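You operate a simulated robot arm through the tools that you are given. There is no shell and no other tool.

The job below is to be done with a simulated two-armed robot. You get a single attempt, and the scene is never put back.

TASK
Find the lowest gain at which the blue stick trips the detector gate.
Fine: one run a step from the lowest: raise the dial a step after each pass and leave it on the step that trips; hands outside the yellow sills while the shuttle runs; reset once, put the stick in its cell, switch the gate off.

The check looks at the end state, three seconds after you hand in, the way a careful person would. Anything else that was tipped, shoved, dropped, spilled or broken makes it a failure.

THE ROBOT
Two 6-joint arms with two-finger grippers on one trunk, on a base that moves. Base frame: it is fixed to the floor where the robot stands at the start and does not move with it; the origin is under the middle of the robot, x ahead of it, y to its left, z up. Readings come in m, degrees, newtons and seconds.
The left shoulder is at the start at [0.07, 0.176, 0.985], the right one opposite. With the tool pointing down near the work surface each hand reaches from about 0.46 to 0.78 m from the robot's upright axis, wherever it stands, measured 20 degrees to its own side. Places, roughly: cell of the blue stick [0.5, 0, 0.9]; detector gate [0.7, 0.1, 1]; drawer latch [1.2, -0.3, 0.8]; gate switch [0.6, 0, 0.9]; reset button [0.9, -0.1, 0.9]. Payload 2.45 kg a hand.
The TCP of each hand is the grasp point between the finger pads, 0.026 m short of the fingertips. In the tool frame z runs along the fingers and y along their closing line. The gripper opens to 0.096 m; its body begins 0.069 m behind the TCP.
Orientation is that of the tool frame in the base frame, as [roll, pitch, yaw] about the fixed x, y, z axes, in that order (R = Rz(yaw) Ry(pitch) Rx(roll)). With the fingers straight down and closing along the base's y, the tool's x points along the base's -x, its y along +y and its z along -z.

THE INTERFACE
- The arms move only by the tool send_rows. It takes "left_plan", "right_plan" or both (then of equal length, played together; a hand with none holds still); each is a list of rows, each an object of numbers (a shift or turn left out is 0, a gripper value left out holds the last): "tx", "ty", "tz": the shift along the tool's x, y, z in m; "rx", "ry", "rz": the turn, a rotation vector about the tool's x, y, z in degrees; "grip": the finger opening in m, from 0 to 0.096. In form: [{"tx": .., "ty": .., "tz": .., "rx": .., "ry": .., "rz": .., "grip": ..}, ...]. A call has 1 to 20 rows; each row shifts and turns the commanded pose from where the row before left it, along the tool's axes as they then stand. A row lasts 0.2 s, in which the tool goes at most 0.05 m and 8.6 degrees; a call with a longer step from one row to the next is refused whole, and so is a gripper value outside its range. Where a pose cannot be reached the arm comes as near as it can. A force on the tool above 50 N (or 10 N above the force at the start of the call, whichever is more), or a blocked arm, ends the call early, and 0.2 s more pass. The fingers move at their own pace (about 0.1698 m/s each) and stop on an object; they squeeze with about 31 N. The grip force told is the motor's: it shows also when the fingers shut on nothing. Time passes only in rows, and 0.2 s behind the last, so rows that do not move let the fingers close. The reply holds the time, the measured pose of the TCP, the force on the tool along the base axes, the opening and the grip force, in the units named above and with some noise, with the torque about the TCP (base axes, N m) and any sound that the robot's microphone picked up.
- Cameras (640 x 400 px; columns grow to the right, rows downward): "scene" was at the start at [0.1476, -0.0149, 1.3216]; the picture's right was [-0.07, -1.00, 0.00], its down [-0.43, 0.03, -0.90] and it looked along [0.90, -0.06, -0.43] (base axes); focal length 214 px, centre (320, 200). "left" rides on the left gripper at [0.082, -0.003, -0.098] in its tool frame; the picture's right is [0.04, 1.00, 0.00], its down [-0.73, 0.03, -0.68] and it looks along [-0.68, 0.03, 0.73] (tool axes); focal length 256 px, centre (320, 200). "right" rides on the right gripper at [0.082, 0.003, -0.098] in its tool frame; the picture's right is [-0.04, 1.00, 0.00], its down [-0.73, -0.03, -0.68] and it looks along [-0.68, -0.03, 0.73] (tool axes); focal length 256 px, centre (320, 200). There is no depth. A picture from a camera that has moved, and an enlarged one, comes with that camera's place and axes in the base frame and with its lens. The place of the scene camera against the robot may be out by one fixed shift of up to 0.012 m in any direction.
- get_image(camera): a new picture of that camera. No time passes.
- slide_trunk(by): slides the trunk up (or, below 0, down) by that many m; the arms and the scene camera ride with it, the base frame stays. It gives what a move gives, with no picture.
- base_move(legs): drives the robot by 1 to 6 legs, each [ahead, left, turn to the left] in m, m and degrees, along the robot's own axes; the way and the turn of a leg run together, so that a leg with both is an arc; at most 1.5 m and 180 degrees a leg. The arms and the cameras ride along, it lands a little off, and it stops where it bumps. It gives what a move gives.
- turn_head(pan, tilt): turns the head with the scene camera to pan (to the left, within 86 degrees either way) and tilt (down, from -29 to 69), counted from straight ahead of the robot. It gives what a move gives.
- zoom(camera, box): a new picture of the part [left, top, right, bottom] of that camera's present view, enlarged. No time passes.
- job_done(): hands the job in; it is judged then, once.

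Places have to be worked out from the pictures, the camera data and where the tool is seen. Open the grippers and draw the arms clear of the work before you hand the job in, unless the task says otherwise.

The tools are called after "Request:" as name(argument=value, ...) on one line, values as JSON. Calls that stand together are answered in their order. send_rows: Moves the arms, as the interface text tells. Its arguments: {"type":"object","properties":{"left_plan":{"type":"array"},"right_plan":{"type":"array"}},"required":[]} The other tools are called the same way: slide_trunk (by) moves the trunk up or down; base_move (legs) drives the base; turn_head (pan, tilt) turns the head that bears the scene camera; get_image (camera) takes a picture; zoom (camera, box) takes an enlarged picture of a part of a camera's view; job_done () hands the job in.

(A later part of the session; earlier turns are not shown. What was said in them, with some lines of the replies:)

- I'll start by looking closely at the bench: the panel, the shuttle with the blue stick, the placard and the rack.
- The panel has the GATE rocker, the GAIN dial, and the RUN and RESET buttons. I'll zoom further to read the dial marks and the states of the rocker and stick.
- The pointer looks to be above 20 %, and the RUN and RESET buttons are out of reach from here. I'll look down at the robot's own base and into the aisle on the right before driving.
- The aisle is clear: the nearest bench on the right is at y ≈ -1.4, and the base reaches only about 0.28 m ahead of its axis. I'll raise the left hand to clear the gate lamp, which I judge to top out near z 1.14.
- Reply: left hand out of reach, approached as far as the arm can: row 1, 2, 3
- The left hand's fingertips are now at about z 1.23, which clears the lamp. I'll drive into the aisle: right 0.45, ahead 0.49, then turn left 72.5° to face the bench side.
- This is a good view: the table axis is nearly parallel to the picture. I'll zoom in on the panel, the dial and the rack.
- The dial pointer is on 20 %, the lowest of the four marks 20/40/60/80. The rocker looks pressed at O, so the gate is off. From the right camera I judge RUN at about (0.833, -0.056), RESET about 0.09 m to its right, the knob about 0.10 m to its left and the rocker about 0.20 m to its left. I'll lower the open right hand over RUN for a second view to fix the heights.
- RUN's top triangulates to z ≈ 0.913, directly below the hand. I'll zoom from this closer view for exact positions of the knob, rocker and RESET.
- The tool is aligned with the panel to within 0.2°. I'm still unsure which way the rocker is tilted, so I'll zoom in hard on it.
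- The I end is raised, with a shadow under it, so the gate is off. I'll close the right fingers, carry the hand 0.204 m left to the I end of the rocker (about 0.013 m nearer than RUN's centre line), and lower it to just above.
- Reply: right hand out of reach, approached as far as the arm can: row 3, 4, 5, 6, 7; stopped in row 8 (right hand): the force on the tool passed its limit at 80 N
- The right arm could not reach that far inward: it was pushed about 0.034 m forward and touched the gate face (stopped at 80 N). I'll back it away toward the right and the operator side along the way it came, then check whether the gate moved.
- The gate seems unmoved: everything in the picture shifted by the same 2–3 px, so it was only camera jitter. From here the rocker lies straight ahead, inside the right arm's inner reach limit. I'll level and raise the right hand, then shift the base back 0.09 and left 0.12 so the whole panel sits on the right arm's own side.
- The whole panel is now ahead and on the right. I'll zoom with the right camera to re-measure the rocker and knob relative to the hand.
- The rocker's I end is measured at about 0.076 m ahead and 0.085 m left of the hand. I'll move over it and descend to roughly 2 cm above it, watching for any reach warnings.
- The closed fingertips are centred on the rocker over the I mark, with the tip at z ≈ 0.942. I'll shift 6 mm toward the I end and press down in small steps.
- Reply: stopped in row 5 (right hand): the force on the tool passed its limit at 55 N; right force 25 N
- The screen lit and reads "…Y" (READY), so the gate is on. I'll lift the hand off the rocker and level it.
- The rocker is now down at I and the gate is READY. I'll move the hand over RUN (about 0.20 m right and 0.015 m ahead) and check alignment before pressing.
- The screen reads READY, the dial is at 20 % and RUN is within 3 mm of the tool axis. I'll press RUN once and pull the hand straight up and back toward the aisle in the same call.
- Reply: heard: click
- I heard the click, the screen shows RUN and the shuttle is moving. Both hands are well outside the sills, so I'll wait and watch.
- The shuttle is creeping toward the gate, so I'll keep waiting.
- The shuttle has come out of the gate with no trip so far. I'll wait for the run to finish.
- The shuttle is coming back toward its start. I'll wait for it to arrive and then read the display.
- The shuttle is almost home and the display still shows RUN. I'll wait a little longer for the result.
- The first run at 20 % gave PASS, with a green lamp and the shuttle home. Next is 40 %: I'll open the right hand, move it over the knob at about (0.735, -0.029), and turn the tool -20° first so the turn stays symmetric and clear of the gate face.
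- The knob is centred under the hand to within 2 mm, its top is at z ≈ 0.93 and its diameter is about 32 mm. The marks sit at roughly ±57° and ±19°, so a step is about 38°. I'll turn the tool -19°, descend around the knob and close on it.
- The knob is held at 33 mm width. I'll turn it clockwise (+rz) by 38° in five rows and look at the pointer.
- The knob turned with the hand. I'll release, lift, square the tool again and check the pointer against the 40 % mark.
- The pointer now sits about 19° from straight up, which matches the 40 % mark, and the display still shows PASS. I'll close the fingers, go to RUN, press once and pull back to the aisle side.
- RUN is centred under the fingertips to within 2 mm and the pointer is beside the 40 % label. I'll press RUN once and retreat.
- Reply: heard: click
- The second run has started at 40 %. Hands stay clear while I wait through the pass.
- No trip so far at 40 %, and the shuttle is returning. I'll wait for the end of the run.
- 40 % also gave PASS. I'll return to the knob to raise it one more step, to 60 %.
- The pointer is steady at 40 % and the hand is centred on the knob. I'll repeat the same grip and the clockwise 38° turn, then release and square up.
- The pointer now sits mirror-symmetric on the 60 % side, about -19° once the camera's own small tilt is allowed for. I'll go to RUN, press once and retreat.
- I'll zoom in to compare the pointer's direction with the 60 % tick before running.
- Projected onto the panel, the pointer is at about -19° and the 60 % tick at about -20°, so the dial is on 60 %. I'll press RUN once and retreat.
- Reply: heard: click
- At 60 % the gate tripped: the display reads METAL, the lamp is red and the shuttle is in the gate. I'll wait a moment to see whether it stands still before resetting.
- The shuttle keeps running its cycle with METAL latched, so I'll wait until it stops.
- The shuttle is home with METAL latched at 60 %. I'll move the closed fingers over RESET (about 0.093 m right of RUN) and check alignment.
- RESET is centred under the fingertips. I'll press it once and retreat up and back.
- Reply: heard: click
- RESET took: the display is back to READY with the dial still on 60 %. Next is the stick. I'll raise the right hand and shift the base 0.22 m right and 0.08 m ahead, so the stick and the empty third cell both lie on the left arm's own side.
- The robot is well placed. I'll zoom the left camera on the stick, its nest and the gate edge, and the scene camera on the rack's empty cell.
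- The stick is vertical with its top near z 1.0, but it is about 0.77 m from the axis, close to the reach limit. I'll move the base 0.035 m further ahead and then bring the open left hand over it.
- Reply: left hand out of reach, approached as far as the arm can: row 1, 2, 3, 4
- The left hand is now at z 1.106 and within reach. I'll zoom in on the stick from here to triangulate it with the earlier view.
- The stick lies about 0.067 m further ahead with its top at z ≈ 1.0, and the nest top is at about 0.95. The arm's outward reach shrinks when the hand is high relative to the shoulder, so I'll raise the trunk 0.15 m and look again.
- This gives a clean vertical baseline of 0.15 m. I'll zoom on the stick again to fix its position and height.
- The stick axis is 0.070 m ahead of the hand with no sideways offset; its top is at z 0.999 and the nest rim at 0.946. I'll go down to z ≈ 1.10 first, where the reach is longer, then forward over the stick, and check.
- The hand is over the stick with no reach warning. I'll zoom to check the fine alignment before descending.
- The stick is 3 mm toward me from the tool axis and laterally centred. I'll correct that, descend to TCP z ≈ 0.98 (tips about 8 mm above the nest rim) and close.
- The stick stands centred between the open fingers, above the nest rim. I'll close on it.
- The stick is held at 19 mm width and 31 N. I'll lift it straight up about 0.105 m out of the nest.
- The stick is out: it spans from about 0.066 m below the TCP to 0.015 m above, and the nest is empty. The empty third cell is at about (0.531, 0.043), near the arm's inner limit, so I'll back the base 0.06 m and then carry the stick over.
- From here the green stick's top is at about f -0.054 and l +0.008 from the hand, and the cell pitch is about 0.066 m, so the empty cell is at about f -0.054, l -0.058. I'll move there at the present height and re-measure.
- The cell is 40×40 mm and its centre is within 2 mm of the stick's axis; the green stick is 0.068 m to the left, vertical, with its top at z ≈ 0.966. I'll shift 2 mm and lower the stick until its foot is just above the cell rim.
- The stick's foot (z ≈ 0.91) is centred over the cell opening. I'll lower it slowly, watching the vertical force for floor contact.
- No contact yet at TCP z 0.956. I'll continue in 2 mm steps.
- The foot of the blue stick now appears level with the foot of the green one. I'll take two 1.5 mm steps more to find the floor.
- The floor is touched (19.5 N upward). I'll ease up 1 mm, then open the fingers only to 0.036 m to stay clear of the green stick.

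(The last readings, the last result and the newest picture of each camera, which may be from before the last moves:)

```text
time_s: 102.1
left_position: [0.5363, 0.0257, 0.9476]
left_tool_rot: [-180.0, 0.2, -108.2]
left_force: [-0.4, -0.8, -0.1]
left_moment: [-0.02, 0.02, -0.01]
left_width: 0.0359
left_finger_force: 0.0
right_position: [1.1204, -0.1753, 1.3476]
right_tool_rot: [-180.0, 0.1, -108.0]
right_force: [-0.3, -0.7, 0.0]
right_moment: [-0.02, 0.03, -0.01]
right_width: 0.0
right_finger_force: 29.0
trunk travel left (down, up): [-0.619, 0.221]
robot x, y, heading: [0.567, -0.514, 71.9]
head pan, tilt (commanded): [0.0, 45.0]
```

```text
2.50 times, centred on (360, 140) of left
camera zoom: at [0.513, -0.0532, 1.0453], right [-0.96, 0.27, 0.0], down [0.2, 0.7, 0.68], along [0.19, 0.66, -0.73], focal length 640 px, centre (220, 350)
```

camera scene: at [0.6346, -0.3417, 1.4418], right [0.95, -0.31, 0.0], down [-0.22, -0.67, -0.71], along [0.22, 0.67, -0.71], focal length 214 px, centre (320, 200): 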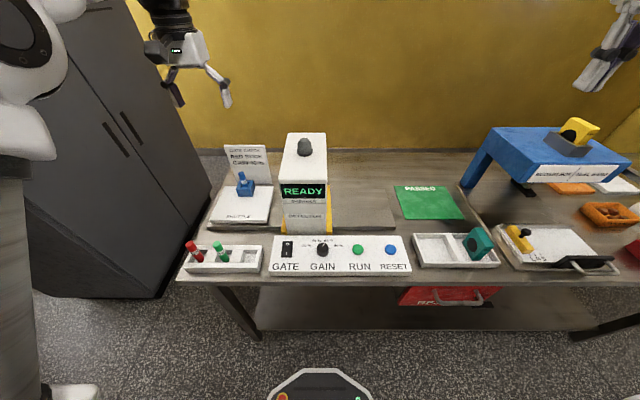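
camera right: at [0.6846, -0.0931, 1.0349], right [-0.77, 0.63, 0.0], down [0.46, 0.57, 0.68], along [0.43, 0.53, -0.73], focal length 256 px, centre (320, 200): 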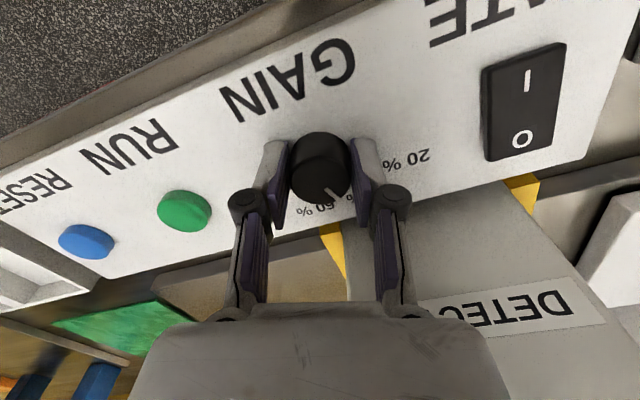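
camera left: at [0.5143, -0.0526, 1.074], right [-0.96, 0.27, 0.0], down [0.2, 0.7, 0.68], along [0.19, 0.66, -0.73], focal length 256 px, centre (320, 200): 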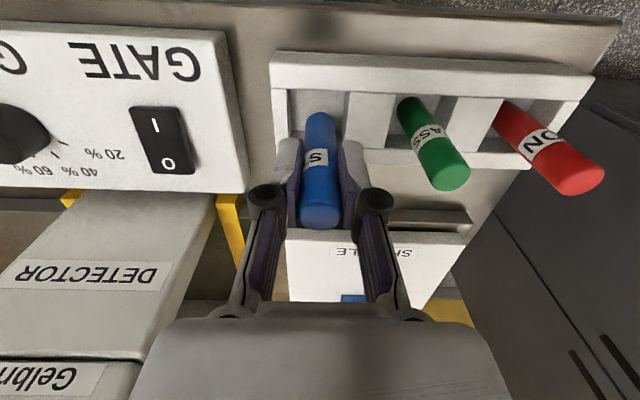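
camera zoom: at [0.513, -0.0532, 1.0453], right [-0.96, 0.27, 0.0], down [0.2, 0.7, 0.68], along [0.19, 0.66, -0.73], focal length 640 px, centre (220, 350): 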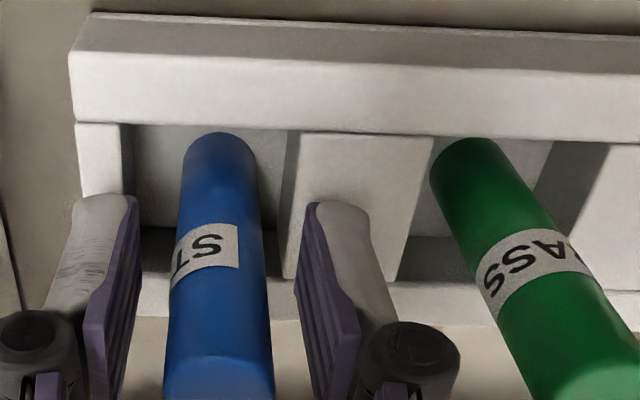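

The stick stands free between the fingers. I'll lift the hand straight up and check.

Request:
send_rows(left_plan=[{"tz": -0.015}, {"tz": -0.025}, {"tz": -0.035}, {"tz": -0.04}, {"tz": -0.03}])

Request:
get_image(camera="left")

Request:
zoom(camera="scene", box=[180, 130, 340, 290])

```text
time_s: 103.3
left_position: [0.5372, 0.0229, 1.0924]
left_tool_rot: [179.9, 0.1, -108.1]
left_force: [0.5, 0.7, -0.5]
left_moment: [0.01, 0.01, 0.0]
left_width: 0.0363
left_finger_force: 0.0
right_position: [1.1193, -0.176, 1.348]
right_tool_rot: [180.0, 0.2, -108.0]
right_force: [0.1, -0.1, -0.5]
right_moment: [0.05, 0.03, -0.03]
right_width: 0.0
right_finger_force: 28.2
trunk travel left (down, up): [-0.619, 0.221]
robot x, y, heading: [0.5698, -0.5134, 71.6]
head pan, tilt (commanded): [0.0, 45.0]
```

```text
taken
camera left: at [0.5133, -0.0545, 1.1909], right [-0.96, 0.27, 0.0], down [0.2, 0.7, 0.68], along [0.19, 0.65, -0.73], focal length 256 px, centre (320, 200)
```

left: 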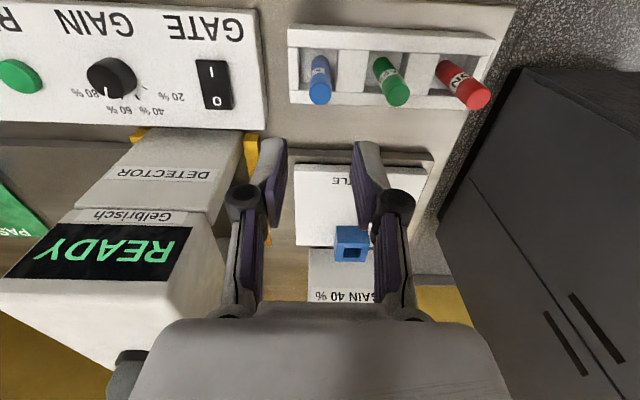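

```text
2.50 times, centred on (260, 210) of scene
camera zoom: at [0.6157, -0.3995, 1.4419], right [0.95, -0.31, 0.0], down [-0.22, -0.67, -0.71], along [0.22, 0.67, -0.71], focal length 536 px, centre (470, 175)
```

zoom: 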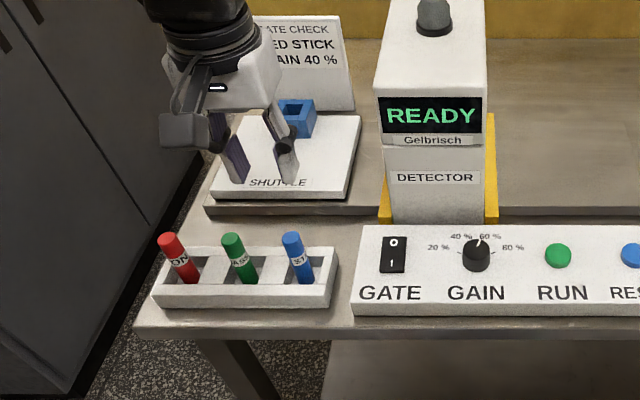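

The blue stick stands upright in its cell beside the others, and the dial is still on 60 %. Now the switch: I'll move the base 0.04 m back and 0.12 m right so the rocker lies on the left arm's own side, with the left fingers closed.

Request:
send_rows(left_plan=[{"grip": 0.0, "tz": -0.02}, {}])

Request:
base_move(legs=[[-0.04, 0, 0], [0, -0.12, 0]])

Request:
get_image(camera="left")

Request:
get_image(camera="scene")

```text
time_s: 103.9
left_position: [0.536, 0.0243, 1.1117]
left_tool_rot: [180.0, 0.2, -108.2]
left_force: [-0.2, 0.1, 0.3]
left_moment: [-0.03, -0.02, 0.01]
left_width: 0.0
left_finger_force: 28.5
right_position: [1.1195, -0.1761, 1.3482]
right_tool_rot: [179.9, 0.1, -107.9]
right_force: [0.0, 0.0, -1.0]
right_moment: [-0.01, 0.0, -0.01]
right_width: 0.0001
right_finger_force: 28.6
trunk travel left (down, up): [-0.619, 0.221]
robot x, y, heading: [0.5742, -0.517, 71.6]
head pan, tilt (commanded): [0.0, 45.0]
```

```text
time_s: 105.7
left_position: [0.6375, -0.0518, 1.1122]
left_tool_rot: [-180.0, 0.2, -108.2]
left_force: [-0.5, 0.1, -0.5]
left_moment: [0.01, 0.02, 0.01]
left_width: 0.0
left_finger_force: 28.9
right_position: [1.2209, -0.2517, 1.3491]
right_tool_rot: [180.0, 0.2, -107.9]
right_force: [-0.2, -0.5, 0.3]
right_moment: [0.01, 0.0, 0.01]
right_width: 0.0
right_finger_force: 28.0
trunk travel left (down, up): [-0.619, 0.221]
robot x, y, heading: [0.6713, -0.5908, 72.0]
head pan, tilt (commanded): [0.0, 45.0]
```

```text
taken
camera left: at [0.6143, -0.1306, 1.2109], right [-0.96, 0.27, 0.0], down [0.2, 0.7, 0.68], along [0.19, 0.66, -0.73], focal length 256 px, centre (320, 200)
```

left: 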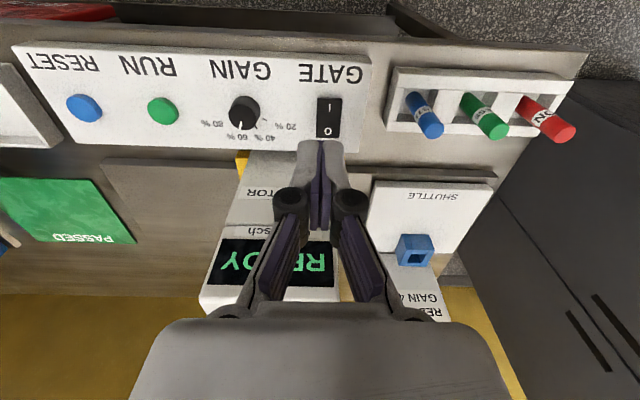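

```text
taken
camera scene: at [0.717, -0.4757, 1.4421], right [0.95, -0.31, 0.0], down [-0.22, -0.67, -0.71], along [0.22, 0.67, -0.71], focal length 214 px, centre (320, 200)
```

scene: 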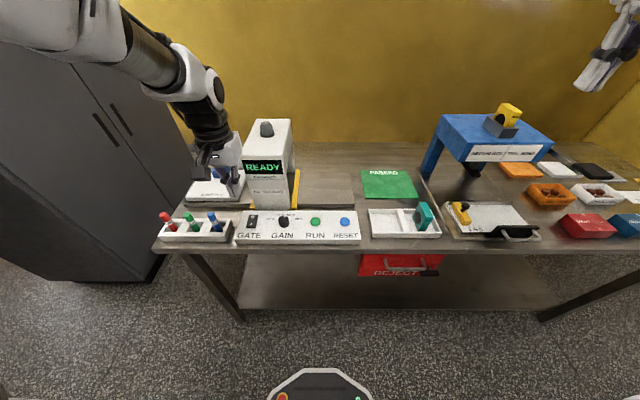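

The rocker now lies ahead of the left hand. I'll zoom to measure the O end.

Request:
zoom(camera="left", box=[260, 80, 400, 167])

```text
4.57 times, centred on (330, 124) of left
camera zoom: at [0.6143, -0.1306, 1.2109], right [-0.96, 0.27, 0.0], down [0.2, 0.7, 0.68], along [0.19, 0.66, -0.73], focal length 1170 px, centre (274, 550)
```

zoom: 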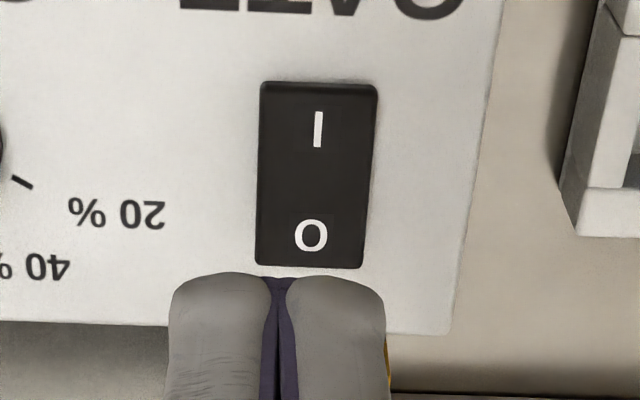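

The O mark is 0.074 m ahead and 0.013 m left of the hand. I'll move over it and descend part way, then check the clearance to the gate face.

Request:
send_rows(left_plan=[{"tx": -0.037, "ty": 0.007}, {"tx": -0.037, "ty": 0.0064}, {"tz": 0.04}, {"tz": 0.04}, {"tz": 0.03}])

Request:
get_image(camera="left")

Request:
zoom(camera="scene", box=[210, 100, 330, 250])

```text
time_s: 106.9
left_position: [0.6493, 0.0241, 1.0019]
left_tool_rot: [179.9, 0.1, -108.2]
left_force: [1.0, -0.5, -0.3]
left_moment: [0.04, -0.03, -0.02]
left_width: 0.0
left_finger_force: 28.9
right_position: [1.2228, -0.2497, 1.3478]
right_tool_rot: [-180.0, 0.2, -108.0]
right_force: [1.1, 0.7, -1.0]
right_moment: [0.0, 0.04, 0.02]
right_width: 0.0003
right_finger_force: 28.8
trunk travel left (down, up): [-0.619, 0.221]
robot x, y, heading: [0.6731, -0.5923, 71.9]
head pan, tilt (commanded): [0.0, 45.0]
```

```text
taken
camera left: at [0.6259, -0.0544, 1.0996], right [-0.96, 0.27, 0.0], down [0.2, 0.7, 0.68], along [0.19, 0.65, -0.73], focal length 256 px, centre (320, 200)
```

left: 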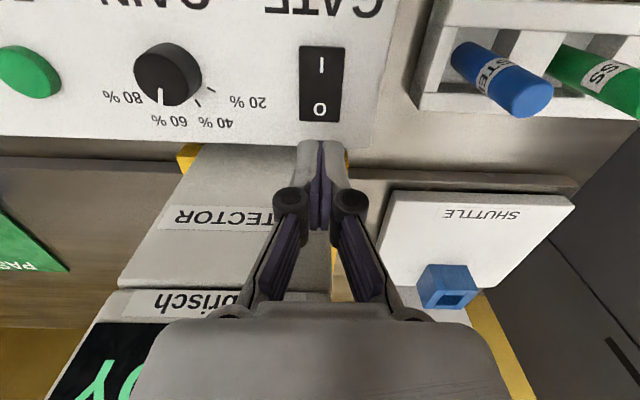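

```text
2.67 times, centred on (270, 175) of scene
camera zoom: at [0.7187, -0.4736, 1.4418], right [0.95, -0.31, 0.0], down [-0.22, -0.67, -0.71], along [0.22, 0.67, -0.71], focal length 572 px, centre (453, 267)
```

zoom: 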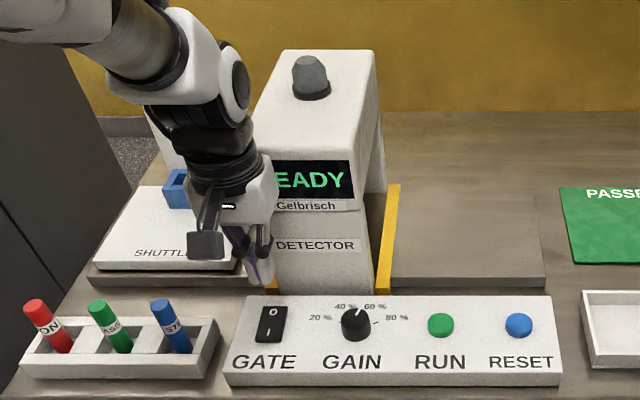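

The tips are over the O mark, but lower down the wrist ring (radius about 0.045 m) would come too near the gate face. I'll tilt the tool 15° so the tips point forward and the wrist leans back toward the aisle, then check.

Request:
send_rows(left_plan=[{"ry": -7.5}, {"ry": -7.5}, {}])

Request:
get_image(camera="left")

Request:
zoom(camera="scene", box=[210, 100, 330, 250])

```text
time_s: 107.7
left_position: [0.6499, 0.0244, 1.0031]
left_tool_rot: [-180.0, 15.2, -108.2]
left_force: [-0.6, 0.0, -0.1]
left_moment: [-0.02, -0.01, 0.0]
left_width: 0.0
left_finger_force: 28.3
right_position: [1.2221, -0.2495, 1.3486]
right_tool_rot: [-180.0, 0.1, -108.0]
right_force: [0.4, -0.2, 0.6]
right_moment: [-0.02, 0.0, 0.01]
right_width: 0.0002
right_finger_force: 28.5
trunk travel left (down, up): [-0.619, 0.221]
robot x, y, heading: [0.6708, -0.591, 72.1]
head pan, tilt (commanded): [0.0, 45.0]
```

```text
taken
camera left: at [0.6187, -0.076, 1.0753], right [-0.96, 0.27, -0.01], down [0.14, 0.51, 0.85], along [0.24, 0.81, -0.53], focal length 256 px, centre (320, 200)
```

left: 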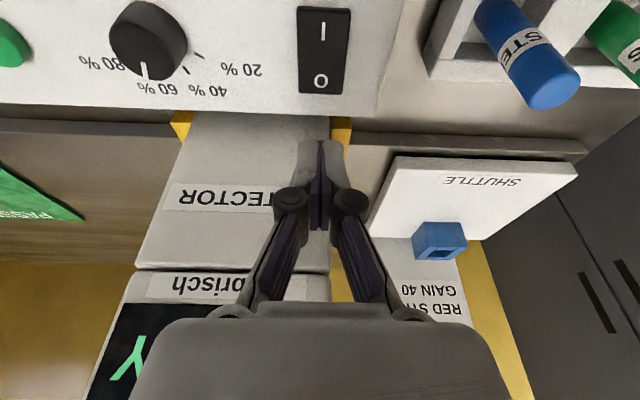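

```text
2.67 times, centred on (270, 175) of scene
camera zoom: at [0.7184, -0.474, 1.4418], right [0.95, -0.31, 0.0], down [-0.22, -0.67, -0.71], along [0.22, 0.67, -0.71], focal length 572 px, centre (453, 267)
```

zoom: 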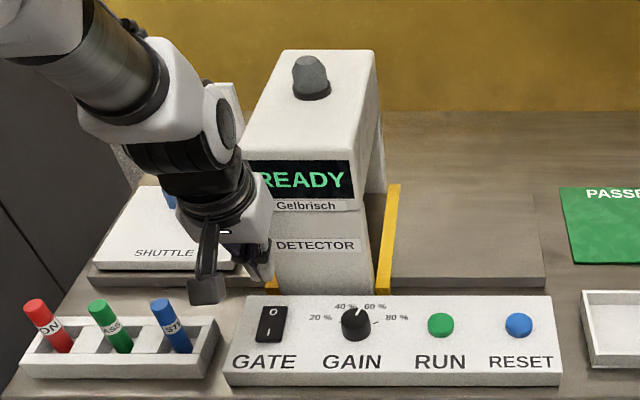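

The tilt is in and the tips' lower edge sits over the O mark. I'll descend 0.04 m straight down, combining tool x and z, and re-check.

Request:
send_rows(left_plan=[{"tx": 0.0023, "tz": 0.0201}, {"tx": 0.0052, "tz": 0.0193}])

Request:
get_image(camera="left")

Request:
zoom(camera="scene", box=[210, 120, 330, 250])

```text
time_s: 108.3
left_position: [0.6498, 0.0279, 0.9622]
left_tool_rot: [-180.0, 15.1, -108.1]
left_force: [0.8, 0.3, -1.0]
left_moment: [-0.01, -0.02, 0.01]
left_width: 0.0001
left_finger_force: 28.7
right_position: [1.2218, -0.2498, 1.3483]
right_tool_rot: [-179.9, 0.1, -108.0]
right_force: [-1.1, 0.5, 0.4]
right_moment: [-0.02, -0.02, 0.01]
right_width: 0.0002
right_finger_force: 28.6
trunk travel left (down, up): [-0.619, 0.221]
robot x, y, heading: [0.6715, -0.5903, 71.8]
head pan, tilt (commanded): [0.0, 45.0]
```

```text
taken
camera left: at [0.6198, -0.0723, 1.0352], right [-0.96, 0.27, -0.01], down [0.14, 0.51, 0.85], along [0.24, 0.81, -0.53], focal length 256 px, centre (320, 200)
```

left: 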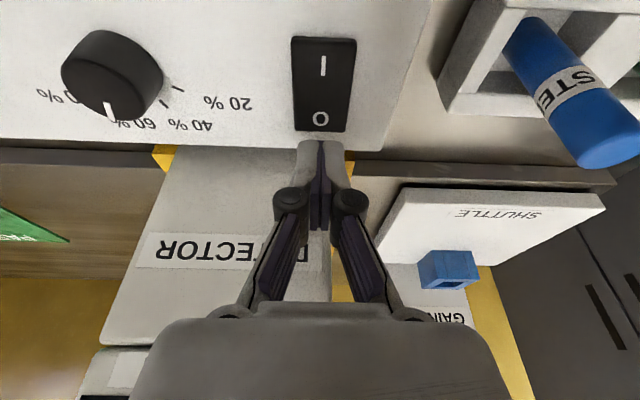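

```text
3.08 times, centred on (270, 185) of scene
camera zoom: at [0.7185, -0.4737, 1.4418], right [0.95, -0.31, 0.0], down [-0.22, -0.67, -0.71], along [0.22, 0.67, -0.71], focal length 660 px, centre (474, 246)
```

zoom: 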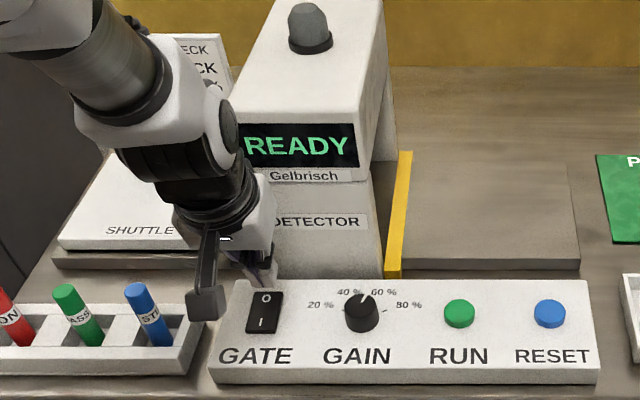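

The tips are over O, about 16 mm above it, with clear space to the gate and the blue stick. I'll press down in small steps.

Request:
send_rows(left_plan=[{"tx": 0.0002, "tz": 0.0124}, {"tx": 0.0013, "tz": 0.0048}, {"tx": 0.001, "tz": 0.0039}, {"tx": 0.001, "tz": 0.0039}, {"tx": 0.0008, "tz": 0.0029}])

Request:
zoom(camera="scene", box=[210, 120, 330, 250])

```text
time_s: 109.3
left_position: [0.6514, 0.0299, 0.945]
left_tool_rot: [179.9, 16.3, -108.2]
left_force: [-6.1, -7.1, 26.5]
left_moment: [-0.32, 0.19, 0.02]
left_width: 0.006
left_finger_force: 28.4
right_position: [1.221, -0.255, 1.35]
right_tool_rot: [179.9, 0.2, -108.0]
right_force: [0.3, 1.0, -0.4]
right_moment: [0.0, 0.02, 0.02]
right_width: 0.0
right_finger_force: 28.7
trunk travel left (down, up): [-0.619, 0.221]
robot x, y, heading: [0.6717, -0.5908, 71.8]
head pan, tilt (commanded): [0.0, 45.0]
stopped in row 5 (left hand): the force on the tool passed its limit at 54 N (the readings are from after the stop); the commanded pose is now the measured one
```

```text
3.08 times, centred on (270, 185) of scene
camera zoom: at [0.7176, -0.4794, 1.4424], right [0.95, -0.31, 0.0], down [-0.22, -0.67, -0.71], along [0.22, 0.67, -0.7], focal length 660 px, centre (474, 246)
```

zoom: 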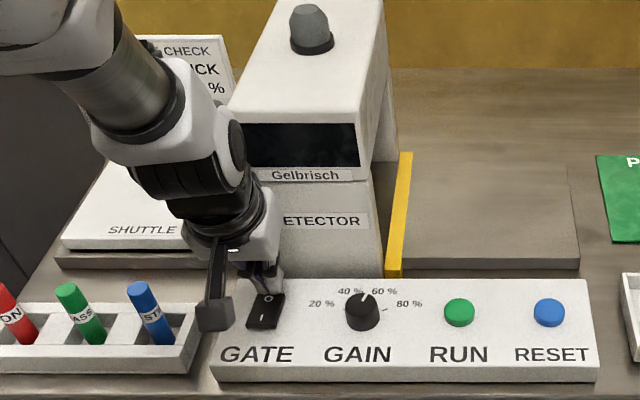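

The screen went dark, so the gate is off. I'll lift the hand straight up off the rocker and then back toward the aisle.

Request:
send_rows(left_plan=[{"tx": -0.0042, "tz": -0.0144}, {"tx": -0.0084, "tz": -0.0288}, {"tx": -0.0098, "tz": -0.0336}, {"tx": -0.0098, "tz": -0.0336}])

Request:
zoom(camera="scene", box=[190, 100, 350, 260])

```text
time_s: 110.3
left_position: [0.6504, 0.0346, 1.0569]
left_tool_rot: [180.0, 16.0, -108.2]
left_force: [-0.1, -0.1, -0.5]
left_moment: [-0.01, 0.02, -0.01]
left_width: 0.0
left_finger_force: 28.3
right_position: [1.2222, -0.2522, 1.3486]
right_tool_rot: [-180.0, 0.2, -108.0]
right_force: [-0.3, -0.3, 0.4]
right_moment: [0.03, -0.06, 0.03]
right_width: 0.0
right_finger_force: 28.9
trunk travel left (down, up): [-0.619, 0.221]
robot x, y, heading: [0.6701, -0.5916, 71.9]
head pan, tilt (commanded): [0.0, 45.0]
```

```text
2.50 times, centred on (270, 180) of scene
camera zoom: at [0.7181, -0.4755, 1.4419], right [0.95, -0.31, 0.0], down [-0.22, -0.67, -0.71], along [0.22, 0.67, -0.71], focal length 536 px, centre (445, 250)
```

zoom: 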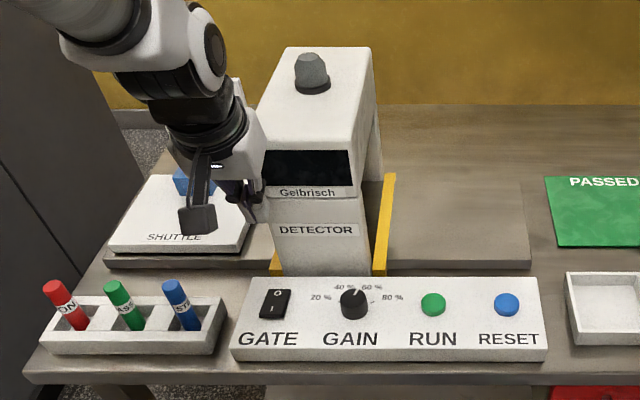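

The gate screen is dark and the lamp is off. I'll draw the left hand back, level it, raise it and open both grippers.

Request:
send_rows(left_plan=[{"tx": 0.038, "tz": -0.011}, {"tx": 0.038, "tz": -0.011}, {"ry": 8.0}, {"ry": 8.0}, {"tz": -0.04}, {"tz": -0.03, "grip": 0.09}, {}], right_plan=[{}, {}, {}, {}, {}, {"grip": 0.09}, {}])

Request:
get_image(camera="scene")

Request:
zoom(camera="scene", box=[230, 190, 350, 260])

Request:
get_image(camera="left")

```text
time_s: 112.0
left_position: [0.6292, -0.0408, 1.127]
left_tool_rot: [180.0, -0.2, -108.2]
left_force: [0.2, 0.7, 0.2]
left_moment: [0.01, 0.0, -0.05]
left_width: 0.0902
left_finger_force: 0.1
right_position: [1.2212, -0.2494, 1.3471]
right_tool_rot: [-180.0, 0.1, -108.0]
right_force: [-0.3, -1.0, 0.0]
right_moment: [-0.03, 0.0, 0.01]
right_width: 0.09
right_finger_force: 0.1
trunk travel left (down, up): [-0.619, 0.221]
robot x, y, heading: [0.6741, -0.5906, 71.9]
head pan, tilt (commanded): [0.0, 45.0]
```

```text
taken
camera scene: at [0.7183, -0.4736, 1.4418], right [0.95, -0.31, 0.0], down [-0.22, -0.67, -0.71], along [0.22, 0.67, -0.71], focal length 214 px, centre (320, 200)
```

scene: 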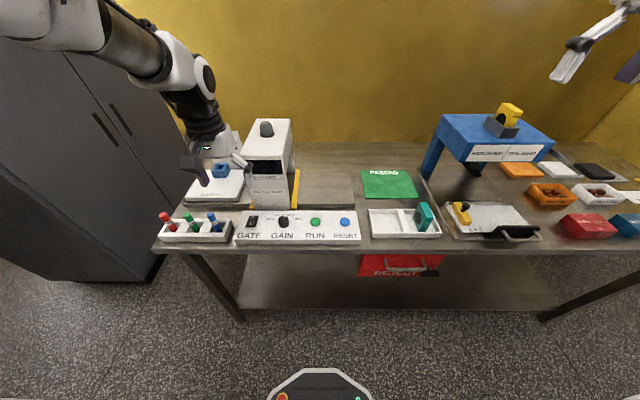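

```text
5.33 times, centred on (290, 225) of scene
camera zoom: at [0.7183, -0.4736, 1.4418], right [0.95, -0.31, 0.0], down [-0.22, -0.67, -0.71], along [0.22, 0.67, -0.71], focal length 1144 px, centre (480, 67)
```

zoom: 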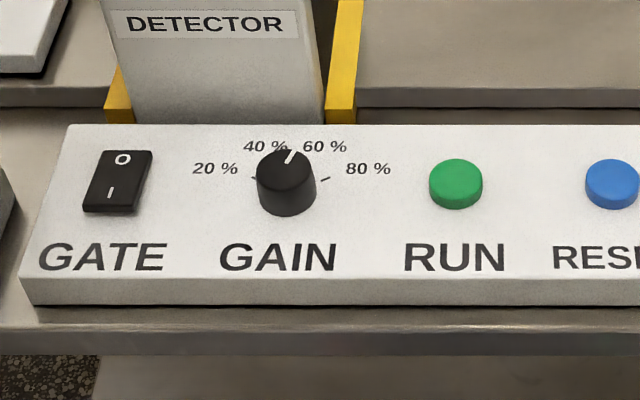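

```text
taken
camera left: at [0.605, -0.1182, 1.225], right [-0.96, 0.27, 0.0], down [0.2, 0.71, 0.68], along [0.18, 0.65, -0.74], focal length 256 px, centre (320, 200)
```

left: 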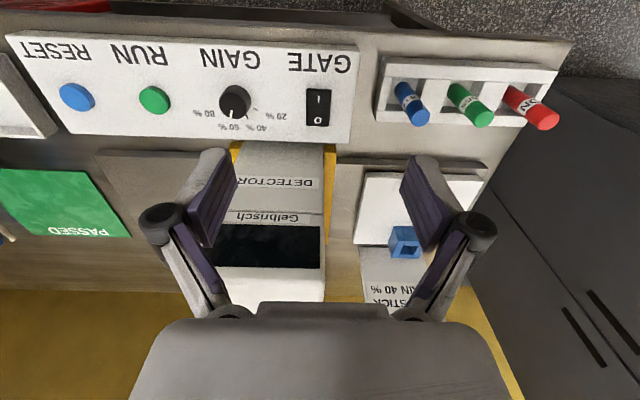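

The dial is on 60 %, the gate is off and the three sticks are upright in their cells. I'll back the base away so both open hands are clear of the bench.

Request:
base_move(legs=[[-0.2, 0, 0]])

Request:
get_image(camera="scene")

Request:
zoom(camera="scene", box=[190, 90, 370, 230])

```text
time_s: 113.5
left_position: [0.5676, -0.2304, 1.1264]
left_tool_rot: [-179.9, -0.1, -108.2]
left_force: [1.3, 0.3, -1.0]
left_moment: [-0.01, -0.01, 0.0]
left_width: 0.09
left_finger_force: 0.0
right_position: [1.1609, -0.4403, 1.3486]
right_tool_rot: [179.9, 0.1, -108.1]
right_force: [0.4, -0.6, 0.1]
right_moment: [-0.02, 0.02, -0.02]
right_width: 0.09
right_finger_force: 0.1
trunk travel left (down, up): [-0.619, 0.221]
robot x, y, heading: [0.6126, -0.7804, 71.9]
head pan, tilt (commanded): [0.0, 45.0]
```

```text
taken
camera scene: at [0.6565, -0.6635, 1.4417], right [0.95, -0.31, 0.0], down [-0.22, -0.67, -0.71], along [0.22, 0.67, -0.71], focal length 214 px, centre (320, 200)
```

scene: 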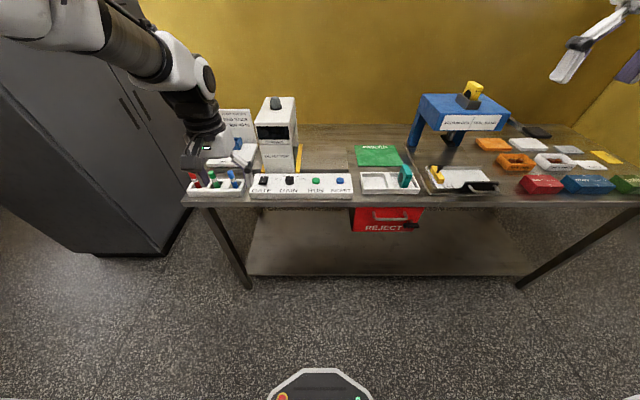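

```text
2.86 times, centred on (280, 160) of scene
camera zoom: at [0.6565, -0.6635, 1.4417], right [0.95, -0.31, 0.0], down [-0.22, -0.67, -0.71], along [0.22, 0.67, -0.71], focal length 613 px, centre (434, 314)
```

zoom: 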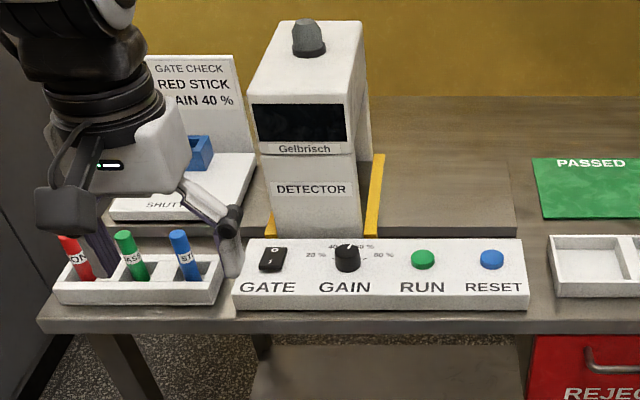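

The gate tripped at 60 %, after passing at 20 % and 40 %. The dial stays on 60 %, I reset once, the blue stick is in its cell and the gate is switched off. Both hands are open and clear of the bench, so I'm handing in.

Request:
job_done()

```text
The job is handed in.
```

The lowest gain at which the blue stick trips the detector gate is **60 %**. It passed at 20 % and 40 %, then tripped at 60 % (METAL on the display, red lamp).

I ran it one step at a time from 20 %, with both hands outside the yellow sills on every run. As handed in:
- **Dial:** left on 60 %.
- **Reset:** pressed once after the trip, and the display went back to READY.
- **Blue stick:** standing upright in its cell beside the other two.
- **Gate:** switched off, display dark.
- **Arms:** both grippers open and clear of the bench.

While I was first trying to reach the switch, the right hand bumped the gate and stopped at 80 N. The pictures taken before and after showed no shift in the gate, and all three runs afterwards went normally.
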